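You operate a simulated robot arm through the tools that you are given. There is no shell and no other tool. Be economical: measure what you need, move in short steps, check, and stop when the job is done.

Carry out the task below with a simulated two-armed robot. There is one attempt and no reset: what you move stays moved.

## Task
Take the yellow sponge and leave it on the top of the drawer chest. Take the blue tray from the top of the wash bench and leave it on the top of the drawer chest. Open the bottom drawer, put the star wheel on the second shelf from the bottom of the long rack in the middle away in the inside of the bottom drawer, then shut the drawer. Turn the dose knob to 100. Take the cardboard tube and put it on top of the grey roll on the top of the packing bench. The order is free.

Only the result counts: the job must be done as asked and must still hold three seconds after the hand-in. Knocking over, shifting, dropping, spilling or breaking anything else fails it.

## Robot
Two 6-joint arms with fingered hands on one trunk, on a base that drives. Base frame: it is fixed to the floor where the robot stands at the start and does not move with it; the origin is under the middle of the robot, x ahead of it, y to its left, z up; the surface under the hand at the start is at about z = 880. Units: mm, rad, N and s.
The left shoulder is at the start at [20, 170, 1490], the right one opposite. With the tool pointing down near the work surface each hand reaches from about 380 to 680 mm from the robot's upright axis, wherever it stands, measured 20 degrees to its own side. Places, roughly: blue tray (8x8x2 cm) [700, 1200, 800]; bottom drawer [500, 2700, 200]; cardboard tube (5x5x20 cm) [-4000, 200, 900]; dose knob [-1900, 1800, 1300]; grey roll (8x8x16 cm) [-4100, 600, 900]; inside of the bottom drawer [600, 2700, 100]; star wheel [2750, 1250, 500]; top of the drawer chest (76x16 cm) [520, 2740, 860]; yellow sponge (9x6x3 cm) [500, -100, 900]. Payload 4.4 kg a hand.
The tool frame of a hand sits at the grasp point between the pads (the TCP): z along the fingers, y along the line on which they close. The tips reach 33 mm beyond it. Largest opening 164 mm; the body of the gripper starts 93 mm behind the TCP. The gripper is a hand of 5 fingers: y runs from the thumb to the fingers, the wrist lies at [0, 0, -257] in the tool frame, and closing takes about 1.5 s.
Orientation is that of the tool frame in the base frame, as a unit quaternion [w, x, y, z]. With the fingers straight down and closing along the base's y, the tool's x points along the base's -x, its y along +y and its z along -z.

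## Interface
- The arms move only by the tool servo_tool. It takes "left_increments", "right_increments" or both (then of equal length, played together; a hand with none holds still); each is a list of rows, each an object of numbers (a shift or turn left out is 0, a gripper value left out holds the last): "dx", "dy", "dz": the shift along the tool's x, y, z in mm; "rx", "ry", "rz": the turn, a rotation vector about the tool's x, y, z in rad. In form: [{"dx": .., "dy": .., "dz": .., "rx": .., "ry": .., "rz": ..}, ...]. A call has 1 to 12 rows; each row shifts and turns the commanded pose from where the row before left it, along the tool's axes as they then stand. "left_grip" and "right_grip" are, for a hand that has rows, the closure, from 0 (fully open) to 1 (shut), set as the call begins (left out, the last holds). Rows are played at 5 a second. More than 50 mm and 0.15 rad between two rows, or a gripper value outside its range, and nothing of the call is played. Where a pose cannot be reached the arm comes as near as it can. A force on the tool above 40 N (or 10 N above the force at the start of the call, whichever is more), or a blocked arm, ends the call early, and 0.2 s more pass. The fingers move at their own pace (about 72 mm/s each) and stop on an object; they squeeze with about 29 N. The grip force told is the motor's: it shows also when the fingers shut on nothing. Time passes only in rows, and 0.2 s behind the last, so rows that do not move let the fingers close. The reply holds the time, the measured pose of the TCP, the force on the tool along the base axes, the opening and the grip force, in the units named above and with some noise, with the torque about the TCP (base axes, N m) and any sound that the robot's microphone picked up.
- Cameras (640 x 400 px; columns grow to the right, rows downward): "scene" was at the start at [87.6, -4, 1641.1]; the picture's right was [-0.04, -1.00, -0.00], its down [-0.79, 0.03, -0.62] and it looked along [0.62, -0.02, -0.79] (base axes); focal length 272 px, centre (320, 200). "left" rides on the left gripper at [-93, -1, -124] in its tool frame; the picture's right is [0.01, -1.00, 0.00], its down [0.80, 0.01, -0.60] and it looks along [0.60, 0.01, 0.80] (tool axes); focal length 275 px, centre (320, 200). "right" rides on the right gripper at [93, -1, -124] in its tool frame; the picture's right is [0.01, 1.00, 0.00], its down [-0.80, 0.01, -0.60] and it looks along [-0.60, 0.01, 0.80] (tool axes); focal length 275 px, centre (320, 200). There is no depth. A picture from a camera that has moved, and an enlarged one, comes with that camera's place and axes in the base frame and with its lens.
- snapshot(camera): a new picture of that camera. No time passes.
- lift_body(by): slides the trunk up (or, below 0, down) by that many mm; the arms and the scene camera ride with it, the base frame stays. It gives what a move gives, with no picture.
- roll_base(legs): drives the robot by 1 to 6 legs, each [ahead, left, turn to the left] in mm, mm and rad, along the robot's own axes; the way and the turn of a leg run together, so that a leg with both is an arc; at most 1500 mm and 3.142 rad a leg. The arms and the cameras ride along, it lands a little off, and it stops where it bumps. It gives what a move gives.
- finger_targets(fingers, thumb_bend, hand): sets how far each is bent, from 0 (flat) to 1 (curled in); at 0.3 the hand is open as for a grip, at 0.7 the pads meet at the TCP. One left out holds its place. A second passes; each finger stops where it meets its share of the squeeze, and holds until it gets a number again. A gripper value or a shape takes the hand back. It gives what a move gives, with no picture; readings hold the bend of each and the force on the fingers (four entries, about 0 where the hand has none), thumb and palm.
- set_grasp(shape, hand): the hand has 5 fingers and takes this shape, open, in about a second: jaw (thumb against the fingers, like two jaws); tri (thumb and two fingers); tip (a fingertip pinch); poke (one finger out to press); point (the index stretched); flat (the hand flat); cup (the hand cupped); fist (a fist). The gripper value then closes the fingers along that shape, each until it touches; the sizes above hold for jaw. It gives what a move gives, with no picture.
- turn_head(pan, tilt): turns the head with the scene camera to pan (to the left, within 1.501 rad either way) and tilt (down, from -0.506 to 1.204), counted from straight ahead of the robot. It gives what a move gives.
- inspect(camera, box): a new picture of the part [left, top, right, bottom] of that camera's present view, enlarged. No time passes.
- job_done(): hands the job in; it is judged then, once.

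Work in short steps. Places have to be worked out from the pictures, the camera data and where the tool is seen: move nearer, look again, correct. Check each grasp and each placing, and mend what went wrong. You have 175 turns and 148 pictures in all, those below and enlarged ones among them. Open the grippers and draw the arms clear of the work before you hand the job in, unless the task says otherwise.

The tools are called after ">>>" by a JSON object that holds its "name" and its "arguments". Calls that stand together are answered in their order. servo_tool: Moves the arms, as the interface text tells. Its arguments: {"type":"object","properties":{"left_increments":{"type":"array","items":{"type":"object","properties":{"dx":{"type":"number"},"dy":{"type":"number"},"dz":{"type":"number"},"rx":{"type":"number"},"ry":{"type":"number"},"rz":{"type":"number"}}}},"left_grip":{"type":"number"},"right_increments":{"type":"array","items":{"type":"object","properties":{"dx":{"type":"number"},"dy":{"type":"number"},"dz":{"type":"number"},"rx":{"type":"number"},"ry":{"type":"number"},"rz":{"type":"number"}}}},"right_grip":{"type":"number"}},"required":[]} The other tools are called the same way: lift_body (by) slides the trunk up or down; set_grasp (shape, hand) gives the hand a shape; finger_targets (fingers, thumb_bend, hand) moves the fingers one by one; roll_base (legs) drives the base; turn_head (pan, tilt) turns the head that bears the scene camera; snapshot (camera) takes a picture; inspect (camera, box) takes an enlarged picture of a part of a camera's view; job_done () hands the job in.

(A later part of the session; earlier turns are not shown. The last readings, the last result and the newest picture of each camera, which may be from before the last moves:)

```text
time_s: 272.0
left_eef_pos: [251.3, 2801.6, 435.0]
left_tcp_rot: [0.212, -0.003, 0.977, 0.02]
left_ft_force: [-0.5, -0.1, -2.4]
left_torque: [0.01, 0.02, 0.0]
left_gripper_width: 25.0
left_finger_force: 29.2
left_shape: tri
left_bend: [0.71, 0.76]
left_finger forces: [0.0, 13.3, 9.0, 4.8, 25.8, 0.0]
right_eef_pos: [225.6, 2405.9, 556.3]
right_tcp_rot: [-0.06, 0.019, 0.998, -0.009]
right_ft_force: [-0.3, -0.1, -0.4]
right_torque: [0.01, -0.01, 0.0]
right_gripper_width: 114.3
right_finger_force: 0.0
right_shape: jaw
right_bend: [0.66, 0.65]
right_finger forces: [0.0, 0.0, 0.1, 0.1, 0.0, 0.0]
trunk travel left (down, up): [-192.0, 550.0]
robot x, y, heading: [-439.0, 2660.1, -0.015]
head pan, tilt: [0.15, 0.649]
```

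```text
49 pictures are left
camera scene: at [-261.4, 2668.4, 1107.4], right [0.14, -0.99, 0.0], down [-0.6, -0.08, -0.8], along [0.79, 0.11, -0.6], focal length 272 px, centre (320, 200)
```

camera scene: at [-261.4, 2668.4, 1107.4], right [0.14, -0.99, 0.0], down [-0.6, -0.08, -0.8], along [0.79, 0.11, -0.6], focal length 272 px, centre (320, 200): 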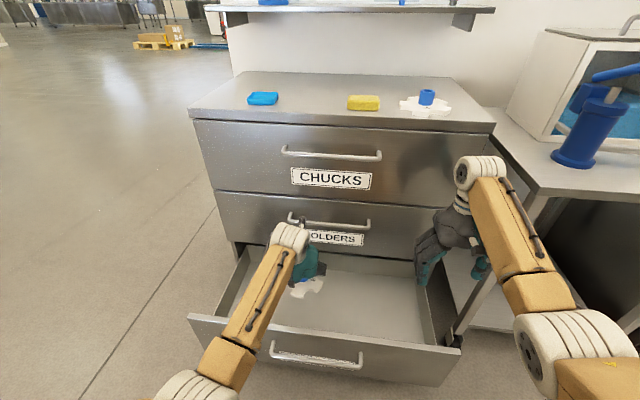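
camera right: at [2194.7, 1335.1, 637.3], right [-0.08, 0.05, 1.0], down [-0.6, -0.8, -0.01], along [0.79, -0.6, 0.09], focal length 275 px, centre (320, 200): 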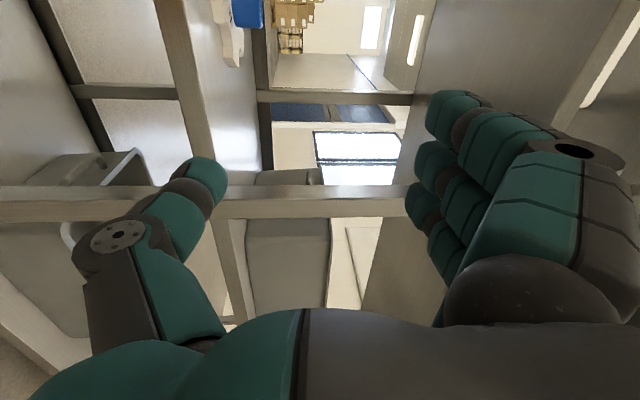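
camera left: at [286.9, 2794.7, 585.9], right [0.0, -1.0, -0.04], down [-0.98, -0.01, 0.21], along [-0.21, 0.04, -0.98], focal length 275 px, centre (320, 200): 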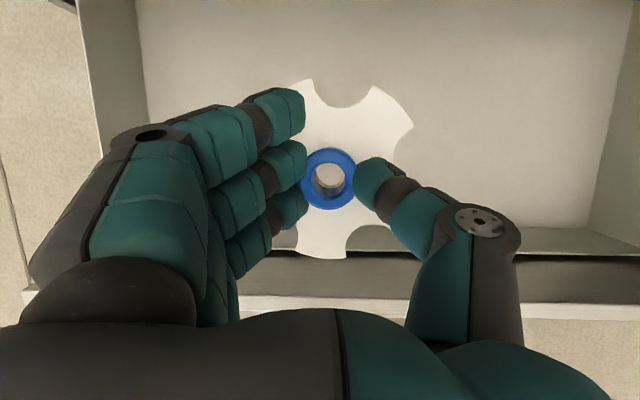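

Hand is well placed in the drawer opening. I raise the right hand first, then lower further.

>>> {"name": "servo_tool", "arguments": {"right_increments": [{"dz": -35}, {"dz": -40}, {"dz": -40}, {"dz": -40}, {}]}}

>>> {"name": "lift_body", "arguments": {"by": -130}}

>>> {"name": "snapshot", "arguments": {"camera": "left"}}

```text
time_s: 273.2
left_eef_pos: [251.5, 2801.7, 433.4]
left_tcp_rot: [0.211, -0.003, 0.977, 0.019]
left_ft_force: [0.3, 0.1, -2.1]
left_torque: [0.02, 0.01, 0.01]
left_gripper_width: 25.0
left_finger_force: 28.5
left_shape: tri
left_bend: [0.71, 0.76]
left_finger forces: [0.0, 13.4, 8.9, 4.6, 25.6, 0.0]
right_eef_pos: [291.2, 2407.4, 687.6]
right_tcp_rot: [-0.061, 0.019, 0.998, -0.009]
right_ft_force: [-0.4, -0.5, -0.2]
right_torque: [0.02, -0.03, 0.01]
right_gripper_width: 114.4
right_finger_force: 0.0
right_shape: jaw
right_bend: [0.66, 0.65]
right_finger forces: [0.0, 0.0, 0.0, 0.0, 0.0, 0.0]
right hand out of reach, approached as far as the arm can: row 1, 2, 3, 4
trunk travel left (down, up): [-192.0, 550.0]
robot x, y, heading: [-441.6, 2660.9, -0.016]
head pan, tilt: [0.15, 0.649]
```

```text
time_s: 274.8
left_eef_pos: [252.1, 2801.7, 305.4]
left_tcp_rot: [0.212, -0.002, 0.977, 0.019]
left_ft_force: [0.4, 0.0, -1.2]
left_torque: [-0.01, 0.03, 0.01]
left_gripper_width: 25.0
left_finger_force: 28.6
left_shape: tri
left_bend: [0.71, 0.76]
left_finger forces: [0.1, 13.4, 9.0, 4.7, 25.7, 0.0]
right_eef_pos: [282.0, 2406.2, 448.3]
right_tcp_rot: [-0.143, 0.017, 0.99, -0.009]
right_ft_force: [0.3, 1.0, 0.4]
right_torque: [0.02, -0.05, 0.04]
right_gripper_width: 114.3
right_finger_force: 0.0
right_shape: jaw
right_bend: [0.66, 0.65]
right_finger forces: [0.0, 0.1, 0.0, 0.0, 0.1, 0.0]
trunk travel left (down, up): [-62.0, 680.0]
robot x, y, heading: [-439.2, 2654.3, -0.013]
head pan, tilt: [0.15, 0.649]
```

```text
48 pictures are left
camera left: at [286.9, 2794.8, 456.1], right [0.0, -1.0, -0.04], down [-0.98, -0.01, 0.21], along [-0.21, 0.04, -0.98], focal length 275 px, centre (320, 200)
```

left: 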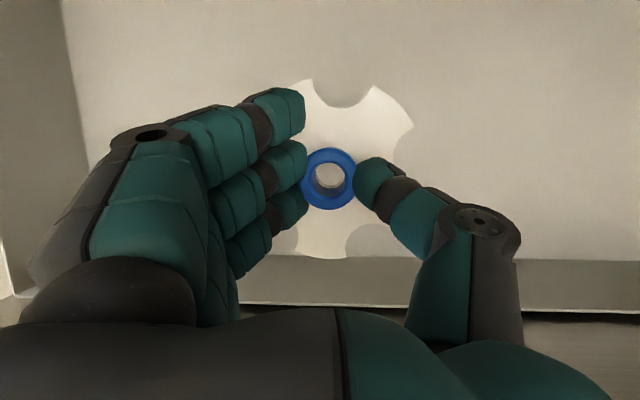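

The right arm sags faster than the trunk, so I lower the last part with the left arm only.

>>> {"name": "servo_tool", "arguments": {"left_increments": [{"dx": 10, "dz": 22}, {"dx": 10, "dz": 22}, {"dx": 9, "dz": 20}, {}]}}

>>> {"name": "snapshot", "arguments": {"camera": "left"}}

>>> {"name": "snapshot", "arguments": {"camera": "scene"}}

```text
time_s: 275.8
left_eef_pos: [251.8, 2804.5, 234.5]
left_tcp_rot: [0.211, -0.003, 0.977, 0.019]
left_ft_force: [-0.5, 0.1, -2.4]
left_torque: [0.0, -0.01, -0.02]
left_gripper_width: 25.1
left_finger_force: 29.5
left_shape: tri
left_bend: [0.71, 0.76]
left_finger forces: [0.0, 13.6, 8.7, 4.7, 25.6, 0.1]
right_eef_pos: [281.3, 2406.1, 446.4]
right_tcp_rot: [-0.145, 0.016, 0.989, -0.009]
right_ft_force: [-0.4, 0.7, -0.1]
right_torque: [-0.02, -0.03, -0.04]
right_gripper_width: 114.6
right_finger_force: 0.1
right_shape: jaw
right_bend: [0.66, 0.65]
right_finger forces: [0.0, 0.1, 0.0, 0.0, 0.0, 0.0]
trunk travel left (down, up): [-62.0, 680.0]
robot x, y, heading: [-441.9, 2658.5, -0.016]
head pan, tilt: [0.15, 0.649]
```

```text
47 pictures are left
camera left: at [286.7, 2798.7, 385.6], right [0.0, -1.0, -0.04], down [-0.98, -0.01, 0.21], along [-0.22, 0.04, -0.98], focal length 275 px, centre (320, 200)
```

left: 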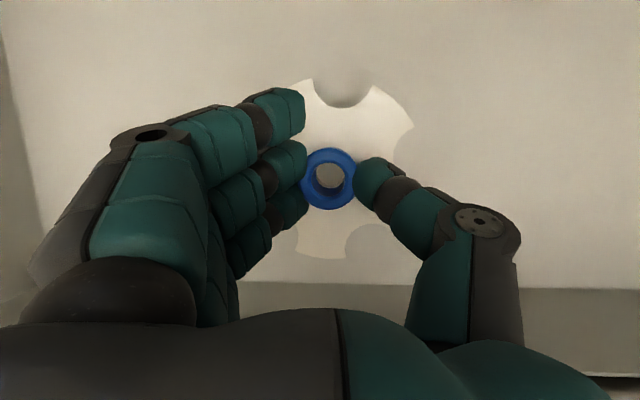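

```text
46 pictures are left
camera scene: at [-201.8, 2667.5, 970.0], right [0.14, -0.99, 0.0], down [-0.6, -0.08, -0.8], along [0.79, 0.11, -0.61], focal length 272 px, centre (320, 200)
```

scene: 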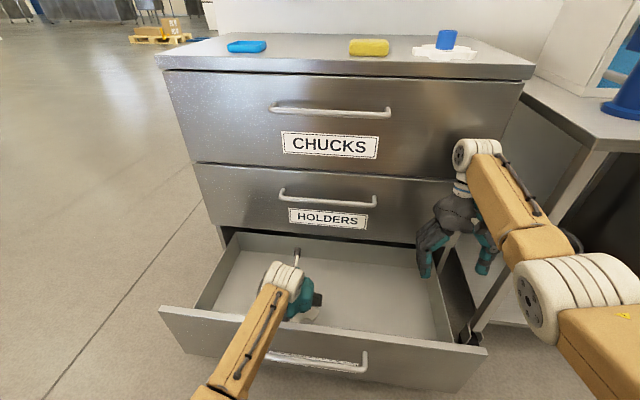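

Near the floor of the drawer now; I lower in small steps until touch.

>>> {"name": "servo_tool", "arguments": {"left_increments": [{"dx": 4, "dz": 9}, {"dx": 3, "dz": 7}, {"dx": 2, "dz": 5}, {"dx": 2, "dz": 5}, {}]}}

```text
time_s: 276.9
left_eef_pos: [253.6, 2805.5, 206.3]
left_tcp_rot: [0.212, -0.004, 0.977, 0.02]
left_ft_force: [-0.6, 0.6, -1.6]
left_torque: [0.04, 0.03, 0.0]
left_gripper_width: 25.0
left_finger_force: 29.1
left_shape: tri
left_bend: [0.71, 0.76]
left_finger forces: [0.0, 13.6, 8.7, 4.6, 25.7, 0.0]
right_eef_pos: [281.9, 2405.7, 446.0]
right_tcp_rot: [-0.144, 0.017, 0.989, -0.009]
right_ft_force: [-1.1, -0.2, -0.9]
right_torque: [-0.07, 0.03, -0.02]
right_gripper_width: 114.4
right_finger_force: 0.0
right_shape: jaw
right_bend: [0.66, 0.65]
right_finger forces: [0.1, 0.1, 0.0, 0.1, 0.0, 0.0]
trunk travel left (down, up): [-62.0, 680.0]
robot x, y, heading: [-440.7, 2660.0, -0.014]
head pan, tilt: [0.15, 0.649]
```

>>> {"name": "servo_tool", "arguments": {"left_increments": [{"dx": 3, "dz": 7}, {"dx": 3, "dz": 7}, {"dx": 2, "dz": 5}, {"dx": 2, "dz": 5}, {"dx": 2, "dz": 5}, {}]}}

>>> {"name": "snapshot", "arguments": {"camera": "left"}}

```text
time_s: 278.4
left_eef_pos: [258.3, 2807.1, 184.2]
left_tcp_rot: [0.219, -0.002, 0.976, 0.02]
left_ft_force: [2.1, 1.6, 40.0]
left_torque: [1.1, 1.26, -0.15]
left_gripper_width: 26.1
left_finger_force: 28.9
left_shape: tri
left_bend: [0.72, 0.75]
left_finger forces: [0.1, 13.4, 8.2, 44.7, 32.1, 0.0]
right_eef_pos: [281.0, 2405.9, 448.8]
right_tcp_rot: [-0.142, 0.018, 0.99, -0.009]
right_ft_force: [0.3, -0.2, 0.3]
right_torque: [0.01, -0.03, 0.01]
right_gripper_width: 114.4
right_finger_force: 0.1
right_shape: jaw
right_bend: [0.66, 0.65]
right_finger forces: [0.0, 0.0, 0.1, 0.0, 0.0, 0.0]
trunk travel left (down, up): [-62.0, 680.0]
robot x, y, heading: [-437.0, 2659.5, -0.015]
head pan, tilt: [0.15, 0.649]
```

```text
45 pictures are left
camera left: at [290.8, 2799.6, 334.8], right [0.0, -1.0, -0.04], down [-0.98, -0.01, 0.2], along [-0.2, 0.04, -0.98], focal length 275 px, centre (320, 200)
```

left: 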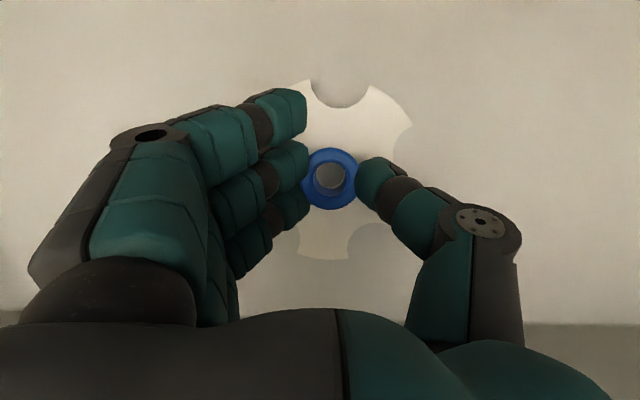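

Contact: the wheel is on the drawer floor. I release and rise.

>>> {"name": "servo_tool", "arguments": {"left_increments": [{"dz": -6, "dx": -3}, {}, {}, {}, {}], "left_grip": 0.4}}

>>> {"name": "servo_tool", "arguments": {"left_increments": [{"dx": -10, "dz": -22}, {"dx": -14, "dz": -30}, {"dx": -14, "dz": -30}, {"dx": -14, "dz": -30}, {}]}}

>>> {"name": "snapshot", "arguments": {"camera": "left"}}

```text
time_s: 279.6
left_eef_pos: [253.7, 2806.7, 181.4]
left_tcp_rot: [0.211, -0.003, 0.977, 0.02]
left_ft_force: [0.2, 0.5, 0.4]
left_torque: [0.01, 0.0, -0.02]
left_gripper_width: 97.5
left_finger_force: 0.1
left_shape: tri
left_bend: [0.71, 0.69]
left_finger forces: [0.0, 0.0, 0.0, 0.0, 0.0, 0.0]
right_eef_pos: [281.1, 2407.1, 445.5]
right_tcp_rot: [-0.144, 0.018, 0.989, -0.009]
right_ft_force: [0.7, 0.0, 1.0]
right_torque: [-0.01, -0.03, -0.02]
right_gripper_width: 114.4
right_finger_force: 0.0
right_shape: jaw
right_bend: [0.66, 0.65]
right_finger forces: [0.0, 0.0, 0.0, 0.0, 0.1, 0.0]
trunk travel left (down, up): [-62.0, 680.0]
robot x, y, heading: [-437.1, 2658.5, -0.017]
head pan, tilt: [0.15, 0.649]
```

```text
time_s: 280.8
left_eef_pos: [253.1, 2801.7, 305.6]
left_tcp_rot: [0.212, -0.003, 0.977, 0.02]
left_ft_force: [0.0, -0.3, -0.1]
left_torque: [0.0, -0.03, 0.02]
left_gripper_width: 97.2
left_finger_force: 0.0
left_shape: tri
left_bend: [0.71, 0.69]
left_finger forces: [0.0, 0.0, 0.1, 0.0, 0.0, 0.1]
right_eef_pos: [282.6, 2406.3, 446.7]
right_tcp_rot: [-0.145, 0.017, 0.989, -0.009]
right_ft_force: [-0.4, 0.3, 0.2]
right_torque: [0.02, 0.0, -0.01]
right_gripper_width: 114.4
right_finger_force: 0.1
right_shape: jaw
right_bend: [0.66, 0.65]
right_finger forces: [0.0, 0.0, 0.0, 0.0, 0.0, 0.0]
trunk travel left (down, up): [-62.0, 680.0]
robot x, y, heading: [-437.1, 2659.3, -0.013]
head pan, tilt: [0.15, 0.649]
```

```text
44 pictures are left
camera left: at [289.4, 2794.9, 456.3], right [0.0, -1.0, -0.04], down [-0.98, -0.01, 0.21], along [-0.22, 0.04, -0.98], focal length 275 px, centre (320, 200)
```

left: 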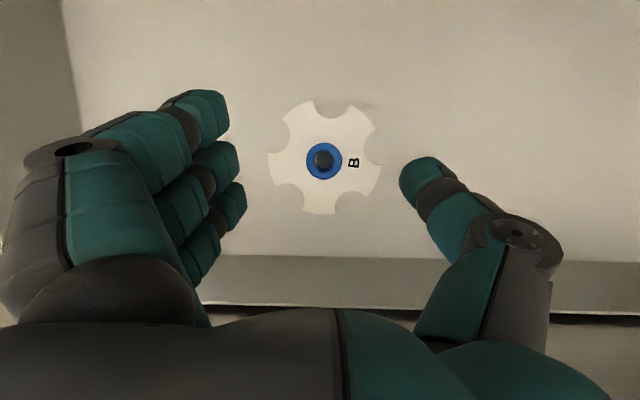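

The star wheel lies in the drawer. I rise to trunk −500, back away, then prepare the left hand as a fist to push the drawer shut.

>>> {"name": "lift_body", "arguments": {"by": 180}}

>>> {"name": "roll_base", "arguments": {"legs": [[-380, 0, 0.014]]}}

>>> {"name": "set_grasp", "arguments": {"hand": "left", "shape": "fist"}}

```text
time_s: 282.8
left_eef_pos: [254.3, 2801.5, 483.5]
left_tcp_rot: [0.21, -0.003, 0.978, 0.019]
left_ft_force: [0.5, -0.1, -0.1]
left_torque: [0.02, -0.01, 0.0]
left_gripper_width: 97.6
left_finger_force: 0.1
left_shape: tri
left_bend: [0.71, 0.69]
left_finger forces: [0.0, 0.0, 0.0, 0.1, 0.0, 0.0]
right_eef_pos: [290.3, 2406.0, 727.6]
right_tcp_rot: [-0.069, 0.018, 0.997, -0.009]
right_ft_force: [0.3, 1.1, -0.9]
right_torque: [0.0, 0.05, 0.01]
right_gripper_width: 114.5
right_finger_force: 0.1
right_shape: jaw
right_bend: [0.66, 0.65]
right_finger forces: [0.0, 0.0, 0.0, 0.1, 0.0, 0.0]
trunk travel left (down, up): [-242.0, 500.0]
robot x, y, heading: [-441.6, 2659.5, -0.01]
head pan, tilt: [0.15, 0.649]
```

```text
time_s: 285.1
left_eef_pos: [-113.0, 2809.5, 485.2]
left_tcp_rot: [0.212, -0.005, 0.977, 0.02]
left_ft_force: [-1.0, 0.4, -0.3]
left_torque: [0.01, 0.03, -0.02]
left_gripper_width: 97.3
left_finger_force: 0.0
left_shape: tri
left_bend: [0.71, 0.69]
left_finger forces: [0.1, 0.1, 0.0, 0.1, 0.0, 0.1]
right_eef_pos: [-75.7, 2414.7, 728.6]
right_tcp_rot: [-0.068, 0.015, 0.998, -0.009]
right_ft_force: [0.1, 0.9, -0.3]
right_torque: [0.05, 0.0, -0.01]
right_gripper_width: 114.5
right_finger_force: 0.0
right_shape: jaw
right_bend: [0.66, 0.65]
right_finger forces: [0.0, 0.0, 0.0, 0.0, 0.0, 0.0]
trunk travel left (down, up): [-242.0, 500.0]
robot x, y, heading: [-806.0, 2664.0, -0.005]
head pan, tilt: [0.15, 0.649]
```

```text
time_s: 286.0
left_eef_pos: [-111.5, 2810.9, 485.2]
left_tcp_rot: [0.211, -0.007, 0.977, 0.021]
left_ft_force: [-0.7, 0.3, 0.1]
left_torque: [0.03, 0.01, 0.01]
left_gripper_width: 0.0
left_finger_force: 0.1
left_shape: fist
left_bend: [0.8, 0.5]
left_finger forces: [0.0, 0.1, 0.1, 0.0, 0.0, 0.0]
right_eef_pos: [-74.2, 2413.3, 727.7]
right_tcp_rot: [-0.068, 0.015, 0.998, -0.009]
right_ft_force: [0.0, 0.2, -0.4]
right_torque: [0.01, 0.0, 0.0]
right_gripper_width: 114.6
right_finger_force: 0.2
right_shape: jaw
right_bend: [0.66, 0.65]
right_finger forces: [0.0, 0.0, 0.1, 0.0, 0.1, 0.0]
trunk travel left (down, up): [-242.0, 500.0]
robot x, y, heading: [-805.9, 2661.8, -0.005]
head pan, tilt: [0.15, 0.649]
```

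Left fist down to z≈265, right hand drawn back a bit.

>>> {"name": "servo_tool", "arguments": {"left_increments": [{"dx": 29, "dz": 21}, {"dx": 29, "dz": 21}, {"dx": 29, "dz": 21}, {"dx": 29, "dz": 21}, {"dx": 29, "dz": 21}, {"dx": 29, "dz": 22}, {"dx": 30, "dz": 22}, {}], "right_increments": [{"dx": 18, "dz": 10}, {"dx": 18, "dz": 10}, {"dx": 18, "dz": 10}, {"dx": 18, "dz": 10}, {"dx": 18, "dz": 10}, {"dx": 18, "dz": 10}, {}, {}]}}

>>> {"name": "turn_head", "arguments": {"pan": 0.05, "tilt": 0.75}}

>>> {"name": "snapshot", "arguments": {"camera": "scene"}}

```text
time_s: 287.8
left_eef_pos: [-236.7, 2816.4, 266.0]
left_tcp_rot: [0.212, -0.005, 0.977, 0.02]
left_ft_force: [0.5, 0.0, -0.3]
left_torque: [0.04, -0.01, 0.0]
left_gripper_width: 0.0
left_finger_force: 0.1
left_shape: fist
left_bend: [0.81, 0.51]
left_finger forces: [0.1, 0.0, 0.0, 0.0, 0.1, 0.1]
right_eef_pos: [-122.8, 2415.7, 654.0]
right_tcp_rot: [-0.068, 0.015, 0.998, -0.009]
right_ft_force: [-0.7, -0.8, 0.0]
right_torque: [0.01, 0.03, -0.02]
right_gripper_width: 114.6
right_finger_force: 0.1
right_shape: jaw
right_bend: [0.66, 0.65]
right_finger forces: [0.1, 0.0, 0.0, 0.0, 0.0, 0.0]
right hand out of reach, approached as far as the arm can: row 2, 3, 4, 5, 6
trunk travel left (down, up): [-242.0, 500.0]
robot x, y, heading: [-810.7, 2662.8, -0.006]
head pan, tilt: [0.15, 0.649]
```

```text
time_s: 288.5
left_eef_pos: [-237.1, 2817.0, 267.1]
left_tcp_rot: [0.213, -0.005, 0.977, 0.02]
left_ft_force: [0.9, 0.4, -0.4]
left_torque: [0.0, 0.03, 0.0]
left_gripper_width: 0.0
left_finger_force: 0.1
left_shape: fist
left_bend: [0.81, 0.51]
left_finger forces: [0.0, 0.1, 0.1, 0.0, 0.0, 0.0]
right_eef_pos: [-121.5, 2415.6, 653.0]
right_tcp_rot: [-0.069, 0.015, 0.997, -0.009]
right_ft_force: [0.3, 0.4, 0.3]
right_torque: [-0.03, -0.04, -0.02]
right_gripper_width: 114.4
right_finger_force: 0.0
right_shape: jaw
right_bend: [0.66, 0.65]
right_finger forces: [0.1, 0.1, 0.0, 0.0, 0.0, 0.0]
trunk travel left (down, up): [-242.0, 500.0]
robot x, y, heading: [-807.0, 2659.3, -0.006]
head pan, tilt: [0.051, 0.75]
```

```text
43 pictures are left
camera scene: at [-650.2, 2664.7, 1150.2], right [0.04, -1.0, 0.0], down [-0.68, -0.03, -0.73], along [0.73, 0.03, -0.68], focal length 272 px, centre (320, 200)
```

scene: 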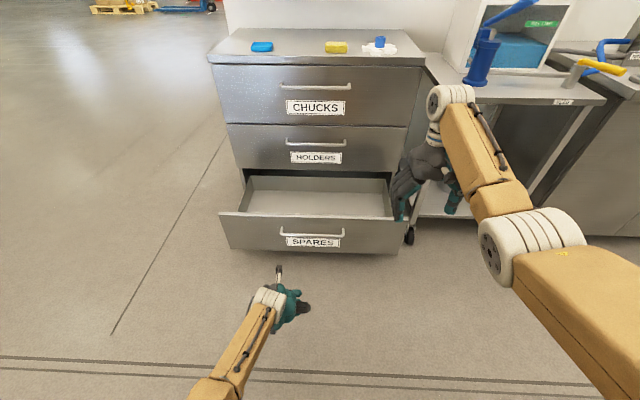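

The right hand would reach the chest first; I lower and draw it back beside the left.

>>> {"name": "servo_tool", "arguments": {"right_increments": [{"dx": 10, "dz": 38}, {"dx": 28, "dz": 32}, {"dx": 35, "dz": 28}, {"dx": 35, "dz": 25}, {"dx": 35, "dz": 25}, {"dx": 35, "dz": 20}, {}]}}

```text
time_s: 290.1
left_eef_pos: [-237.5, 2816.2, 265.6]
left_tcp_rot: [0.212, -0.006, 0.977, 0.019]
left_ft_force: [0.0, -0.1, -0.3]
left_torque: [0.01, 0.01, 0.04]
left_gripper_width: 0.1
left_finger_force: 0.0
left_shape: fist
left_bend: [0.82, 0.52]
left_finger forces: [0.0, 0.0, 0.0, 0.0, 0.0, 0.0]
right_eef_pos: [-296.5, 2415.2, 484.1]
right_tcp_rot: [-0.066, 0.015, 0.998, -0.009]
right_ft_force: [0.1, 0.1, 0.6]
right_torque: [-0.01, -0.01, 0.01]
right_gripper_width: 114.8
right_finger_force: 0.1
right_shape: jaw
right_bend: [0.66, 0.65]
right_finger forces: [0.0, 0.1, 0.0, 0.0, 0.0, 0.0]
right hand out of reach, approached as far as the arm can: row 2, 3, 4, 5, 6
trunk travel left (down, up): [-242.0, 500.0]
robot x, y, heading: [-805.1, 2661.7, -0.001]
head pan, tilt: [0.051, 0.75]
```

Now I drive forward to push the drawer.

>>> {"name": "roll_base", "arguments": {"legs": [[280, 0, 0], [150, 0, 0], [150, 0, 0]]}}

>>> {"name": "snapshot", "arguments": {"camera": "scene"}}

```text
time_s: 294.0
left_eef_pos: [346.3, 2809.5, 266.2]
left_tcp_rot: [0.213, -0.005, 0.977, 0.019]
left_ft_force: [1.0, 0.7, -0.1]
left_torque: [0.0, 0.03, -0.01]
left_gripper_width: 0.3
left_finger_force: 0.1
left_shape: fist
left_bend: [0.83, 0.52]
left_finger forces: [0.0, 0.0, 0.0, 0.0, 0.1, 0.1]
right_eef_pos: [286.1, 2408.3, 484.1]
right_tcp_rot: [-0.067, 0.017, 0.998, -0.008]
right_ft_force: [-0.2, 0.3, 0.7]
right_torque: [0.0, -0.02, 0.03]
right_gripper_width: 114.2
right_finger_force: 0.0
right_shape: jaw
right_bend: [0.66, 0.65]
right_finger forces: [0.0, 0.1, 0.0, 0.1, 0.0, 0.0]
trunk travel left (down, up): [-242.0, 500.0]
robot x, y, heading: [-225.1, 2660.0, -0.005]
head pan, tilt: [0.051, 0.75]
```

```text
42 pictures are left
camera scene: at [-67.0, 2659.3, 1150.2], right [0.04, -1.0, 0.0], down [-0.68, -0.03, -0.73], along [0.73, 0.03, -0.68], focal length 272 px, centre (320, 200)
```

scene: 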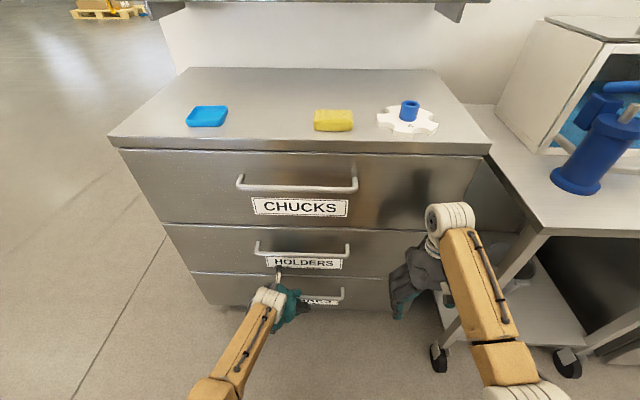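

Nearly shut. I push until the end stop.

>>> {"name": "roll_base", "arguments": {"legs": [[50, 0, 0]]}}

>>> {"name": "inspect", "arguments": {"camera": "scene", "box": [100, 100, 500, 350]}}

```text
time_s: 294.9
left_eef_pos: [363.2, 2812.7, 252.9]
left_tcp_rot: [0.193, -0.002, 0.981, 0.023]
left_ft_force: [-1.5, -1.1, -1.0]
left_torque: [-0.02, -0.02, -0.17]
left_gripper_width: 0.0
left_finger_force: 0.1
left_shape: fist
left_bend: [0.83, 0.52]
left_finger forces: [0.0, 0.0, 0.0, 0.0, 0.0, 0.0]
right_eef_pos: [320.3, 2409.8, 483.2]
right_tcp_rot: [-0.067, 0.015, 0.998, -0.007]
right_ft_force: [0.4, 0.4, -0.7]
right_torque: [0.0, -0.03, 0.01]
right_gripper_width: 114.2
right_finger_force: 0.1
right_shape: jaw
right_bend: [0.66, 0.65]
right_finger forces: [0.1, 0.0, 0.0, 0.0, 0.0, 0.1]
trunk travel left (down, up): [-242.0, 500.0]
robot x, y, heading: [-185.5, 2655.7, -0.004]
head pan, tilt: [0.051, 0.75]
stopped in leg 1: the force on the tool passed its limit at 56 N (the readings are from after the stop); the commanded pose is now the measured one
```

```text
1.60 times, centred on (300, 225) of scene
camera zoom: at [-32.6, 2659.1, 1150.3], right [0.04, -1.0, 0.0], down [-0.68, -0.03, -0.73], along [0.73, 0.03, -0.68], focal length 434 px, centre (352, 160)
```

zoom: 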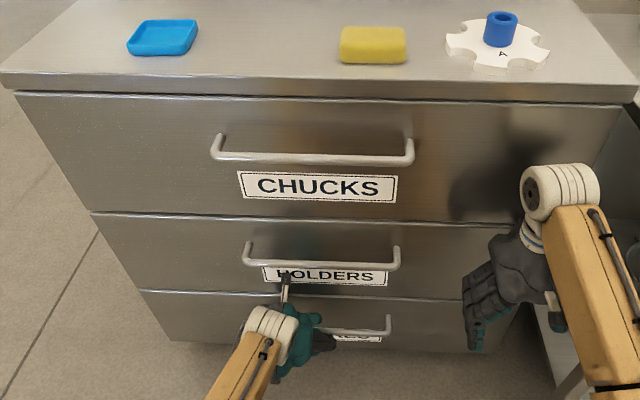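

The end stop was reached. I back off and verify from a distance.

>>> {"name": "roll_base", "arguments": {"legs": [[-450, 0, 0]]}}

>>> {"name": "snapshot", "arguments": {"camera": "scene"}}

```text
time_s: 297.6
left_eef_pos: [-77.5, 2816.2, 254.4]
left_tcp_rot: [0.193, -0.003, 0.981, 0.023]
left_ft_force: [0.2, 0.1, -1.0]
left_torque: [0.03, -0.01, 0.01]
left_gripper_width: 0.0
left_finger_force: 0.1
left_shape: fist
left_bend: [0.83, 0.53]
left_finger forces: [0.0, 0.1, 0.0, 0.0, 0.1, 0.0]
right_eef_pos: [-121.4, 2412.8, 484.2]
right_tcp_rot: [-0.067, 0.015, 0.998, -0.008]
right_ft_force: [0.2, 0.4, 0.1]
right_torque: [0.01, -0.02, 0.0]
right_gripper_width: 114.5
right_finger_force: 0.0
right_shape: jaw
right_bend: [0.66, 0.65]
right_finger forces: [0.0, 0.1, 0.0, 0.0, 0.0, 0.0]
trunk travel left (down, up): [-242.0, 500.0]
robot x, y, heading: [-633.9, 2662.4, -0.004]
head pan, tilt: [0.051, 0.75]
```

```text
40 pictures are left
camera scene: at [-474.2, 2662.7, 1150.2], right [0.04, -1.0, 0.0], down [-0.68, -0.03, -0.73], along [0.73, 0.03, -0.68], focal length 272 px, centre (320, 200)
```

scene: 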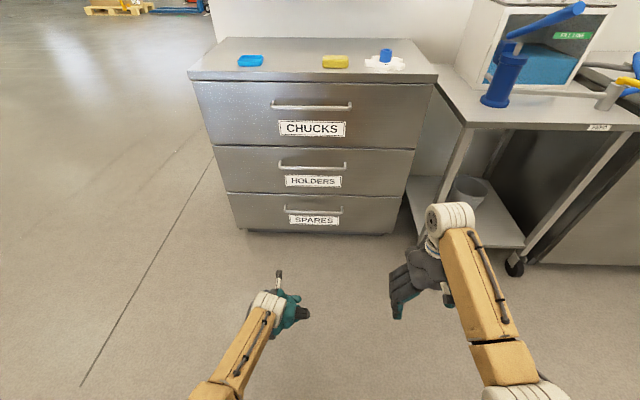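

Drawer is shut. Next the dose knob behind me: raise the trunk and turn around for a look.

>>> {"name": "lift_body", "arguments": {"by": 400}}

>>> {"name": "lift_body", "arguments": {"by": 100}}

>>> {"name": "roll_base", "arguments": {"legs": [[0, 0, 2.6]]}}

>>> {"name": "turn_head", "arguments": {"pan": 0.7, "tilt": 0.3}}

>>> {"name": "snapshot", "arguments": {"camera": "scene"}}

```text
time_s: 301.4
left_eef_pos: [-77.5, 2815.5, 655.8]
left_tcp_rot: [0.194, -0.003, 0.981, 0.023]
left_ft_force: [0.1, -0.1, -0.1]
left_torque: [0.0, -0.01, -0.01]
left_gripper_width: 0.0
left_finger_force: 0.0
left_shape: fist
left_bend: [0.83, 0.53]
left_finger forces: [0.0, 0.0, 0.0, 0.1, 0.1, 0.0]
right_eef_pos: [-120.7, 2412.8, 884.8]
right_tcp_rot: [-0.066, 0.015, 0.998, -0.008]
right_ft_force: [-0.3, 0.1, -1.1]
right_torque: [-0.03, -0.01, 0.03]
right_gripper_width: 114.2
right_finger_force: 0.0
right_shape: jaw
right_bend: [0.66, 0.65]
right_finger forces: [0.0, 0.0, 0.0, 0.1, 0.0, 0.0]
trunk travel left (down, up): [-642.0, 100.0]
robot x, y, heading: [-627.8, 2663.4, -0.007]
head pan, tilt: [0.051, 0.75]
```

```text
time_s: 302.8
left_eef_pos: [-77.8, 2814.8, 754.4]
left_tcp_rot: [0.194, -0.002, 0.981, 0.023]
left_ft_force: [-0.8, 0.5, -0.4]
left_torque: [0.01, -0.01, 0.0]
left_gripper_width: 0.1
left_finger_force: 0.1
left_shape: fist
left_bend: [0.83, 0.53]
left_finger forces: [0.1, 0.0, 0.0, 0.0, 0.0, 0.1]
right_eef_pos: [-120.5, 2414.1, 984.5]
right_tcp_rot: [-0.067, 0.015, 0.998, -0.009]
right_ft_force: [0.1, -0.1, -0.4]
right_torque: [0.0, 0.01, 0.0]
right_gripper_width: 114.2
right_finger_force: 0.1
right_shape: jaw
right_bend: [0.66, 0.65]
right_finger forces: [0.0, 0.0, 0.0, 0.1, 0.0, 0.1]
trunk travel left (down, up): [-742.0, 0.0]
robot x, y, heading: [-631.9, 2659.5, -0.008]
head pan, tilt: [0.051, 0.75]
```

```text
time_s: 309.3
left_eef_pos: [-1187.2, 2808.8, 753.7]
left_tcp_rot: [-0.029, 0.947, -0.254, -0.192]
left_ft_force: [0.1, -0.2, -0.2]
left_torque: [0.04, 0.01, -0.01]
left_gripper_width: 0.0
left_finger_force: 0.1
left_shape: fist
left_bend: [0.83, 0.53]
left_finger forces: [0.0, 0.1, 0.0, 0.0, 0.1, 0.0]
right_eef_pos: [-946.1, 3132.2, 984.2]
right_tcp_rot: [0.009, 0.959, -0.277, 0.067]
right_ft_force: [0.3, 0.0, -0.2]
right_torque: [0.02, -0.03, 0.02]
right_gripper_width: 114.4
right_finger_force: 0.0
right_shape: jaw
right_bend: [0.66, 0.65]
right_finger forces: [0.0, 0.1, 0.0, 0.0, 0.0, 0.0]
trunk travel left (down, up): [-742.0, 0.0]
robot x, y, heading: [-626.7, 2661.6, 2.604]
head pan, tilt: [0.051, 0.75]
```

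```text
time_s: 310.3
left_eef_pos: [-1186.9, 2808.0, 753.9]
left_tcp_rot: [-0.029, 0.947, -0.255, -0.193]
left_ft_force: [0.8, -0.6, -0.4]
left_torque: [0.03, -0.01, 0.0]
left_gripper_width: 0.1
left_finger_force: 0.0
left_shape: fist
left_bend: [0.83, 0.53]
left_finger forces: [0.0, 0.0, 0.0, 0.0, 0.0, 0.0]
right_eef_pos: [-946.0, 3132.3, 985.8]
right_tcp_rot: [0.01, 0.959, -0.276, 0.066]
right_ft_force: [0.3, 0.1, 0.9]
right_torque: [-0.01, -0.02, -0.02]
right_gripper_width: 114.4
right_finger_force: 0.1
right_shape: jaw
right_bend: [0.66, 0.65]
right_finger forces: [0.0, 0.0, 0.1, 0.1, 0.0, 0.0]
trunk travel left (down, up): [-742.0, 0.0]
robot x, y, heading: [-627.7, 2662.8, 2.603]
head pan, tilt: [0.7, 0.3]
```

```text
39 pictures are left
camera scene: at [-729.9, 2650.0, 1693.7], right [-0.16, 0.99, 0.0], down [0.29, 0.05, -0.95], along [-0.94, -0.15, -0.3], focal length 272 px, centre (320, 200)
```

scene: 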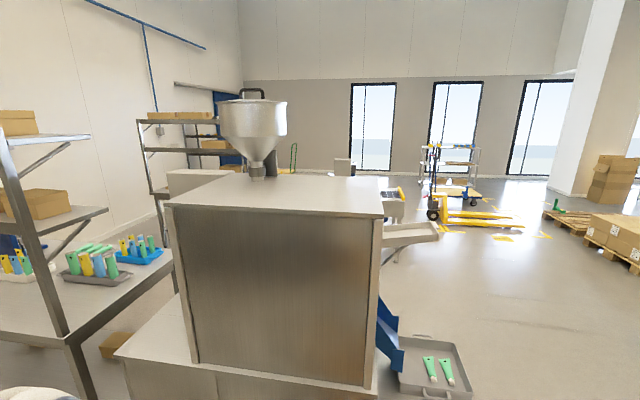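

A filling machine stands ahead; the knob should be on its left side. I turn to face −x and move to y≈1650 for a view.

>>> {"name": "roll_base", "arguments": {"legs": [[0, 0, 0.538], [0, 1000, 0]]}}

>>> {"name": "turn_head", "arguments": {"pan": 0.0, "tilt": 0.3}}

>>> {"name": "snapshot", "arguments": {"camera": "scene"}}

```text
time_s: 316.8
left_eef_pos: [-1188.1, 1548.7, 755.0]
left_tcp_rot: [0.023, 0.981, 0.008, -0.193]
left_ft_force: [1.2, -0.7, 0.2]
left_torque: [0.02, 0.01, -0.06]
left_gripper_width: 0.0
left_finger_force: 0.0
left_shape: fist
left_bend: [0.83, 0.54]
left_finger forces: [0.1, 0.0, 0.0, 0.0, 0.0, 0.0]
right_eef_pos: [-1146.4, 1952.0, 984.4]
right_tcp_rot: [-0.009, 0.998, -0.011, 0.067]
right_ft_force: [-0.1, -0.1, 0.6]
right_torque: [0.03, 0.01, -0.03]
right_gripper_width: 114.1
right_finger_force: 0.0
right_shape: jaw
right_bend: [0.66, 0.65]
right_finger forces: [0.0, 0.0, 0.0, 0.1, 0.0, 0.0]
trunk travel left (down, up): [-742.0, 0.0]
robot x, y, heading: [-634.0, 1703.8, -3.142]
head pan, tilt: [0.7, 0.3]
```

```text
time_s: 317.9
left_eef_pos: [-1187.1, 1549.3, 754.8]
left_tcp_rot: [0.024, 0.981, 0.008, -0.193]
left_ft_force: [0.3, -0.1, -0.2]
left_torque: [0.02, 0.02, -0.03]
left_gripper_width: 0.0
left_finger_force: 0.1
left_shape: fist
left_bend: [0.83, 0.54]
left_finger forces: [0.0, 0.1, 0.0, 0.0, 0.0, 0.1]
right_eef_pos: [-1147.4, 1953.2, 983.8]
right_tcp_rot: [-0.01, 0.998, -0.011, 0.066]
right_ft_force: [0.5, 0.1, 0.1]
right_torque: [-0.01, -0.03, 0.0]
right_gripper_width: 114.4
right_finger_force: 0.0
right_shape: jaw
right_bend: [0.66, 0.65]
right_finger forces: [0.1, 0.0, 0.0, 0.1, 0.1, 0.0]
trunk travel left (down, up): [-742.0, 0.0]
robot x, y, heading: [-632.5, 1712.7, -3.144]
head pan, tilt: [0.0, 0.3]
```

```text
38 pictures are left
camera scene: at [-736.2, 1707.5, 1693.8], right [0.0, 1.0, 0.0], down [0.3, 0.0, -0.96], along [-0.96, 0.0, -0.3], focal length 272 px, centre (320, 200)
```

scene: 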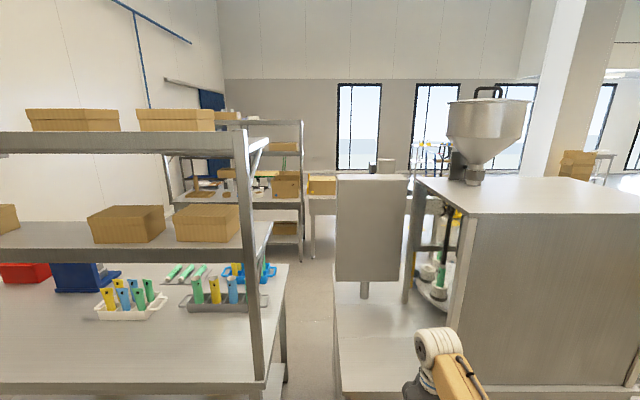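

The control panel faces away; I must go round the machine on its open side (+y) to its front at x≈−3000, then turn back to face it.

>>> {"name": "roll_base", "arguments": {"legs": [[0, -1000, 0], [0, -950, 0], [1300, 0, 0], [1150, 0, 0]]}}

>>> {"name": "roll_base", "arguments": {"legs": [[0, 0, 3.14]]}}

>>> {"name": "turn_head", "arguments": {"pan": -0.9, "tilt": 0.35}}

>>> {"name": "snapshot", "arguments": {"camera": "scene"}}

```text
time_s: 339.4
left_eef_pos: [-3697.9, 3423.2, 754.3]
left_tcp_rot: [0.026, 0.981, 0.017, -0.193]
left_ft_force: [-0.3, -0.5, -0.2]
left_torque: [0.01, 0.02, 0.01]
left_gripper_width: 0.0
left_finger_force: 0.1
left_shape: fist
left_bend: [0.84, 0.54]
left_finger forces: [0.0, 0.0, 0.0, 0.0, 0.0, 0.0]
right_eef_pos: [-3665.0, 3825.6, 982.9]
right_tcp_rot: [-0.01, 0.998, -0.002, 0.067]
right_ft_force: [0.0, -0.5, 0.2]
right_torque: [0.0, -0.05, 0.01]
right_gripper_width: 114.4
right_finger_force: 0.0
right_shape: jaw
right_bend: [0.66, 0.65]
right_finger forces: [0.0, 0.0, 0.0, 0.0, 0.0, 0.0]
trunk travel left (down, up): [-742.0, 0.0]
robot x, y, heading: [-3146.8, 3591.7, -3.122]
head pan, tilt: [0.0, 0.3]
```

```text
time_s: 347.0
left_eef_pos: [-2590.1, 3731.4, 755.3]
left_tcp_rot: [0.194, 0.012, 0.981, 0.019]
left_ft_force: [0.0, 0.8, -0.3]
left_torque: [-0.04, -0.02, 0.01]
left_gripper_width: 0.0
left_finger_force: 0.0
left_shape: fist
left_bend: [0.84, 0.54]
left_finger forces: [0.1, 0.0, 0.0, 0.1, 0.0, 0.0]
right_eef_pos: [-2644.2, 3331.0, 983.7]
right_tcp_rot: [-0.066, 0.029, 0.997, -0.007]
right_ft_force: [-0.4, -0.7, 0.3]
right_torque: [0.02, -0.02, 0.0]
right_gripper_width: 114.5
right_finger_force: 0.0
right_shape: jaw
right_bend: [0.66, 0.65]
right_finger forces: [0.0, 0.0, 0.0, 0.0, 0.0, 0.0]
trunk travel left (down, up): [-742.0, 0.0]
robot x, y, heading: [-3148.6, 3590.6, -0.037]
head pan, tilt: [0.0, 0.3]
```

```text
time_s: 348.2
left_eef_pos: [-2589.5, 3730.9, 754.8]
left_tcp_rot: [0.193, 0.012, 0.981, 0.02]
left_ft_force: [1.2, -0.2, 0.1]
left_torque: [0.03, -0.02, 0.04]
left_gripper_width: 0.0
left_finger_force: 0.1
left_shape: fist
left_bend: [0.84, 0.54]
left_finger forces: [0.0, 0.1, 0.0, 0.0, 0.0, 0.0]
right_eef_pos: [-2644.8, 3330.9, 983.9]
right_tcp_rot: [-0.067, 0.029, 0.997, -0.008]
right_ft_force: [0.0, -1.6, -0.2]
right_torque: [-0.02, -0.01, 0.04]
right_gripper_width: 114.4
right_finger_force: 0.1
right_shape: jaw
right_bend: [0.66, 0.65]
right_finger forces: [0.0, 0.1, 0.1, 0.1, 0.0, 0.0]
trunk travel left (down, up): [-742.0, 0.0]
robot x, y, heading: [-3149.5, 3593.3, -0.04]
head pan, tilt: [-0.901, 0.351]
```

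```text
37 pictures are left
camera scene: at [-3080.8, 3516.1, 1689.1], right [-0.81, -0.59, 0.0], down [-0.2, 0.28, -0.94], along [0.56, -0.76, -0.34], focal length 272 px, centre (320, 200)
```

scene: 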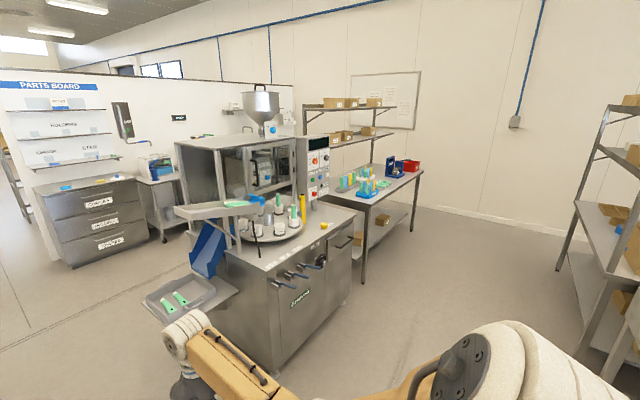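

The panel is on the machine's right end, facing −x. I drive to about (−2850, 1680) and look at it.

>>> {"name": "roll_base", "arguments": {"legs": [[0, -1000, 0.04], [300, -910, 0]]}}

>>> {"name": "turn_head", "arguments": {"pan": 0.2, "tilt": 0.3}}

>>> {"name": "snapshot", "arguments": {"camera": "scene"}}

>>> {"name": "inspect", "arguments": {"camera": "scene", "box": [240, 100, 400, 220]}}

```text
time_s: 357.9
left_eef_pos: [-2293.5, 1841.4, 754.6]
left_tcp_rot: [0.194, -0.003, 0.981, 0.022]
left_ft_force: [0.4, 0.2, 0.2]
left_torque: [0.04, 0.01, 0.01]
left_gripper_width: 0.0
left_finger_force: 0.1
left_shape: fist
left_bend: [0.84, 0.54]
left_finger forces: [0.0, 0.1, 0.0, 0.0, 0.1, 0.0]
right_eef_pos: [-2337.4, 1437.8, 986.1]
right_tcp_rot: [-0.067, 0.015, 0.998, -0.008]
right_ft_force: [0.2, -0.7, 0.2]
right_torque: [0.02, -0.01, -0.01]
right_gripper_width: 114.4
right_finger_force: 0.1
right_shape: jaw
right_bend: [0.66, 0.65]
right_finger forces: [0.1, 0.0, 0.0, 0.0, 0.0, 0.1]
trunk travel left (down, up): [-742.0, 0.0]
robot x, y, heading: [-2851.1, 1685.7, -0.008]
head pan, tilt: [-0.901, 0.351]
```

```text
time_s: 359.3
left_eef_pos: [-2293.5, 1840.9, 755.2]
left_tcp_rot: [0.193, -0.003, 0.981, 0.023]
left_ft_force: [-0.3, -0.9, -0.3]
left_torque: [-0.03, -0.01, 0.01]
left_gripper_width: 0.1
left_finger_force: 0.0
left_shape: fist
left_bend: [0.84, 0.54]
left_finger forces: [0.0, 0.1, 0.0, 0.0, 0.0, 0.0]
right_eef_pos: [-2336.4, 1440.0, 984.1]
right_tcp_rot: [-0.066, 0.015, 0.998, -0.009]
right_ft_force: [-0.6, 0.2, 0.1]
right_torque: [0.03, -0.01, -0.02]
right_gripper_width: 114.7
right_finger_force: 0.1
right_shape: jaw
right_bend: [0.66, 0.65]
right_finger forces: [0.1, 0.0, 0.0, 0.0, 0.1, 0.0]
trunk travel left (down, up): [-742.0, 0.0]
robot x, y, heading: [-2846.6, 1687.7, -0.008]
head pan, tilt: [0.201, 0.3]
```

```text
36 pictures are left
camera scene: at [-2742.9, 1703.1, 1693.8], right [0.19, -0.98, 0.0], down [-0.29, -0.06, -0.96], along [0.94, 0.18, -0.3], focal length 272 px, centre (320, 200)
```

scene: 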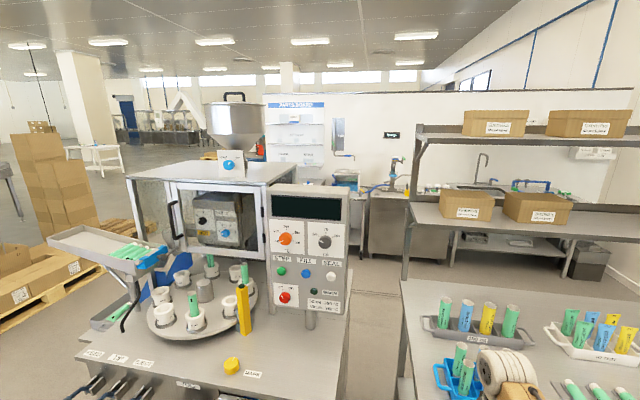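

```text
3.33 times, centred on (320, 160) of scene
camera zoom: at [-2742.9, 1703.1, 1693.8], right [0.19, -0.98, 0.0], down [-0.29, -0.06, -0.96], along [0.94, 0.18, -0.3], focal length 905 px, centre (320, 333)
```

zoom: 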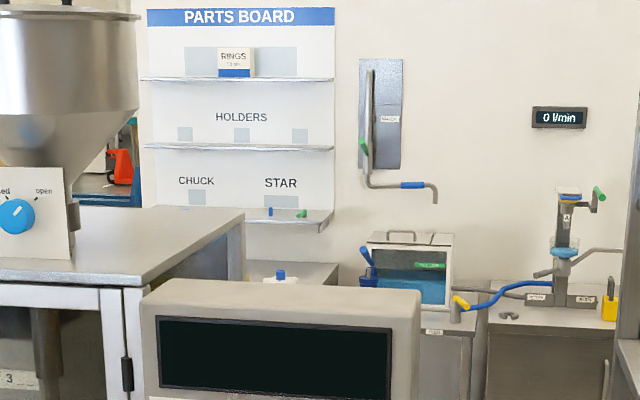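

I zoom in on the panel and the other knobs to find the dose knob.

>>> {"name": "inspect", "arguments": {"camera": "scene", "box": [260, 205, 360, 315]}}

>>> {"name": "inspect", "arguments": {"camera": "scene", "box": [180, 180, 280, 260]}}

```text
3.64 times, centred on (310, 260) of scene
camera zoom: at [-2742.9, 1703.1, 1693.8], right [0.19, -0.98, 0.0], down [-0.29, -0.06, -0.96], along [0.94, 0.18, -0.3], focal length 987 px, centre (356, -18)
```

zoom: 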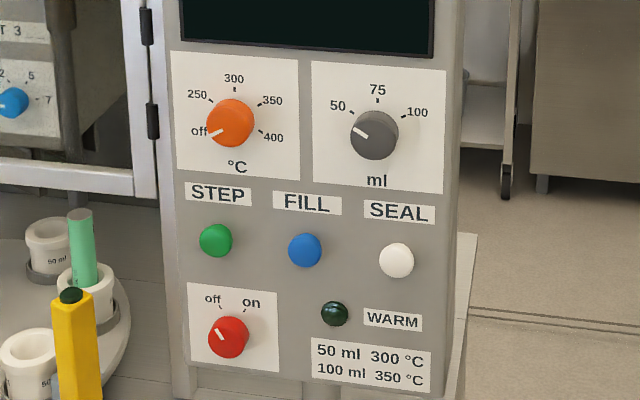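

```text
5.00 times, centred on (230, 220) of scene
camera zoom: at [-2742.9, 1703.1, 1693.8], right [0.19, -0.98, 0.0], down [-0.29, -0.06, -0.96], along [0.94, 0.18, -0.3], focal length 1357 px, centre (770, 100)
```

zoom: 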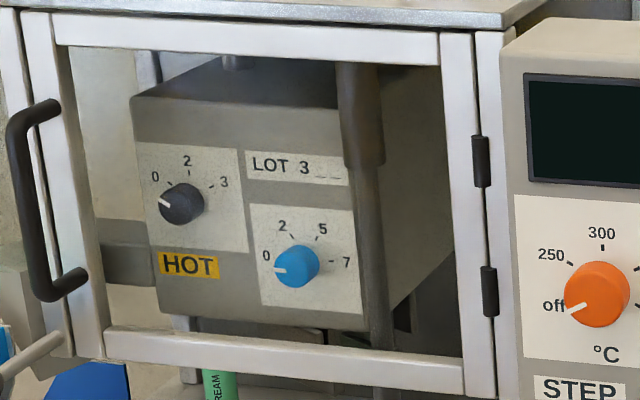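

The dose knob is the grey one ("ml", now at 50; 100 is about 120° clockwise). I open the left hand to jaw, raise it and turn it forward.

>>> {"name": "set_grasp", "arguments": {"hand": "left", "shape": "jaw"}}

>>> {"name": "servo_tool", "arguments": {"left_increments": [{"dx": -20, "dz": -34}, {"dx": -20, "dz": -34}, {"dx": -20, "dz": -34}, {"dx": -20, "dz": -34}, {"dx": -20, "dz": -34}, {"dx": -20, "dz": -34}, {"dx": -18, "dz": -31}, {}], "left_grip": 0.4}}

>>> {"name": "servo_tool", "arguments": {"left_increments": [{"ry": -0.148}, {"ry": -0.148}, {"ry": -0.148}, {"ry": -0.148}, {"ry": -0.148}, {"ry": -0.148}, {"ry": -0.148}, {"ry": -0.148}, {}]}}

```text
time_s: 360.2
left_eef_pos: [-2294.5, 1840.3, 754.7]
left_tcp_rot: [0.194, -0.003, 0.981, 0.024]
left_ft_force: [0.4, -0.2, 0.4]
left_torque: [-0.02, 0.01, -0.03]
left_gripper_width: 164.1
left_finger_force: 0.0
left_shape: jaw
left_bend: [0.3, 0.3]
left_finger forces: [0.0, 0.0, 0.1, 0.0, 0.1, 0.0]
right_eef_pos: [-2337.1, 1439.2, 984.3]
right_tcp_rot: [-0.066, 0.015, 0.998, -0.009]
right_ft_force: [-0.2, 0.6, 0.6]
right_torque: [0.03, 0.02, 0.0]
right_gripper_width: 114.4
right_finger_force: 0.1
right_shape: jaw
right_bend: [0.66, 0.65]
right_finger forces: [0.1, 0.0, 0.1, 0.1, 0.0, 0.1]
trunk travel left (down, up): [-742.0, 0.0]
robot x, y, heading: [-2847.2, 1686.2, -0.002]
head pan, tilt: [0.201, 0.3]
```

```text
time_s: 362.0
left_eef_pos: [-2256.7, 1828.9, 1027.0]
left_tcp_rot: [0.193, -0.003, 0.981, 0.023]
left_ft_force: [0.0, 0.2, 0.1]
left_torque: [0.04, 0.0, -0.03]
left_gripper_width: 99.5
left_finger_force: 0.0
left_shape: jaw
left_bend: [0.71, 0.69]
left_finger forces: [0.0, 0.0, 0.0, 0.0, 0.1, 0.1]
right_eef_pos: [-2336.5, 1438.7, 984.2]
right_tcp_rot: [-0.066, 0.016, 0.998, -0.008]
right_ft_force: [-0.6, 1.1, 1.3]
right_torque: [0.0, 0.02, 0.02]
right_gripper_width: 114.5
right_finger_force: 0.1
right_shape: jaw
right_bend: [0.66, 0.65]
right_finger forces: [0.1, 0.1, 0.0, 0.0, 0.0, 0.0]
trunk travel left (down, up): [-742.0, 0.0]
robot x, y, heading: [-2846.2, 1688.0, -0.01]
head pan, tilt: [0.201, 0.3]
```

```text
time_s: 363.0
left_eef_pos: [-2247.2, 1894.7, 1028.7]
left_tcp_rot: [0.469, 0.037, 0.878, 0.086]
left_ft_force: [-0.1, 0.8, 0.4]
left_torque: [-0.02, 0.03, -0.01]
left_gripper_width: 98.8
left_finger_force: 0.0
left_shape: jaw
left_bend: [0.71, 0.69]
left_finger forces: [0.1, 0.0, 0.1, 0.0, 0.0, 0.0]
right_eef_pos: [-2338.6, 1439.1, 984.0]
right_tcp_rot: [-0.066, 0.015, 0.998, -0.009]
right_ft_force: [-0.6, 0.0, 0.7]
right_torque: [-0.01, 0.0, 0.03]
right_gripper_width: 114.6
right_finger_force: 0.0
right_shape: jaw
right_bend: [0.66, 0.65]
right_finger forces: [0.1, 0.1, 0.0, 0.0, 0.0, 0.0]
trunk travel left (down, up): [-742.0, 0.0]
robot x, y, heading: [-2846.8, 1689.2, -0.005]
head pan, tilt: [0.201, 0.3]
stopped in row 5 (left hand): the arm was blocked; the commanded pose is now the measured one
```

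Blocked halfway by folding. I stretch the arm forward 110 mm and continue the turn.

>>> {"name": "servo_tool", "arguments": {"left_increments": [{"dx": -30, "dz": 30}, {"dx": -30, "dz": 30}, {"dx": -25, "dz": 25}, {"ry": -0.14}, {"ry": -0.14}, {"ry": -0.14}, {"ry": -0.14}, {}]}}

>>> {"name": "snapshot", "arguments": {"camera": "scene"}}

```text
time_s: 364.8
left_eef_pos: [-2129.5, 1878.9, 1044.8]
left_tcp_rot: [0.64, 0.072, 0.763, 0.057]
left_ft_force: [-0.2, -0.4, -0.3]
left_torque: [0.02, -0.03, -0.04]
left_gripper_width: 98.9
left_finger_force: 0.1
left_shape: jaw
left_bend: [0.71, 0.69]
left_finger forces: [0.0, 0.0, 0.1, 0.0, 0.1, 0.0]
left hand out of reach, approached as far as the arm can: row 7
right_eef_pos: [-2336.4, 1439.0, 983.3]
right_tcp_rot: [-0.066, 0.015, 0.998, -0.009]
right_ft_force: [-1.1, 0.2, 0.5]
right_torque: [0.02, -0.01, -0.01]
right_gripper_width: 113.9
right_finger_force: 0.0
right_shape: jaw
right_bend: [0.66, 0.65]
right_finger forces: [0.1, 0.0, 0.1, 0.1, 0.0, 0.0]
trunk travel left (down, up): [-742.0, 0.0]
robot x, y, heading: [-2847.4, 1684.4, -0.009]
head pan, tilt: [0.201, 0.3]
```

```text
32 pictures are left
camera scene: at [-2742.7, 1703.4, 1693.8], right [0.19, -0.98, 0.0], down [-0.29, -0.06, -0.96], along [0.94, 0.18, -0.3], focal length 272 px, centre (320, 200)
```

scene: 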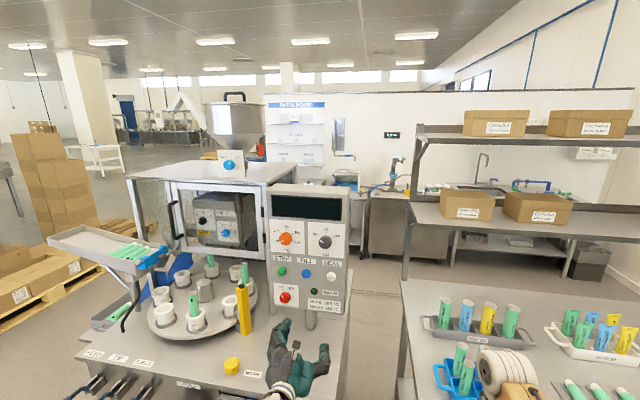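

Nearly forward now (10° down). I level it, and raise it toward z≈1290 while stretching a little.

>>> {"name": "servo_tool", "arguments": {"left_increments": [{"ry": -0.085}, {"ry": -0.085}, {"dx": -35, "dz": 13}, {"dx": -35, "dz": 13}, {"dx": -35, "dz": 13}, {"dx": -35, "dz": 13}, {"dx": -35, "dz": 13}, {"dx": -35, "dz": 13}, {"dx": -35, "dz": 13}, {}]}}

```text
time_s: 367.0
left_eef_pos: [-2073.3, 1847.3, 1301.2]
left_tcp_rot: [0.751, 0.066, 0.653, 0.066]
left_ft_force: [0.7, -0.5, -0.1]
left_torque: [0.0, -0.01, -0.02]
left_gripper_width: 98.9
left_finger_force: 0.1
left_shape: jaw
left_bend: [0.71, 0.69]
left_finger forces: [0.1, 0.0, 0.1, 0.0, 0.1, 0.0]
left hand out of reach, approached as far as the arm can: row 1
right_eef_pos: [-2337.1, 1440.2, 984.2]
right_tcp_rot: [-0.066, 0.015, 0.998, -0.008]
right_ft_force: [0.2, -0.7, -0.6]
right_torque: [-0.07, -0.03, -0.01]
right_gripper_width: 114.4
right_finger_force: 0.0
right_shape: jaw
right_bend: [0.66, 0.65]
right_finger forces: [0.0, 0.0, 0.1, 0.0, 0.1, 0.0]
trunk travel left (down, up): [-742.0, 0.0]
robot x, y, heading: [-2847.9, 1681.7, -0.011]
head pan, tilt: [0.201, 0.3]
```

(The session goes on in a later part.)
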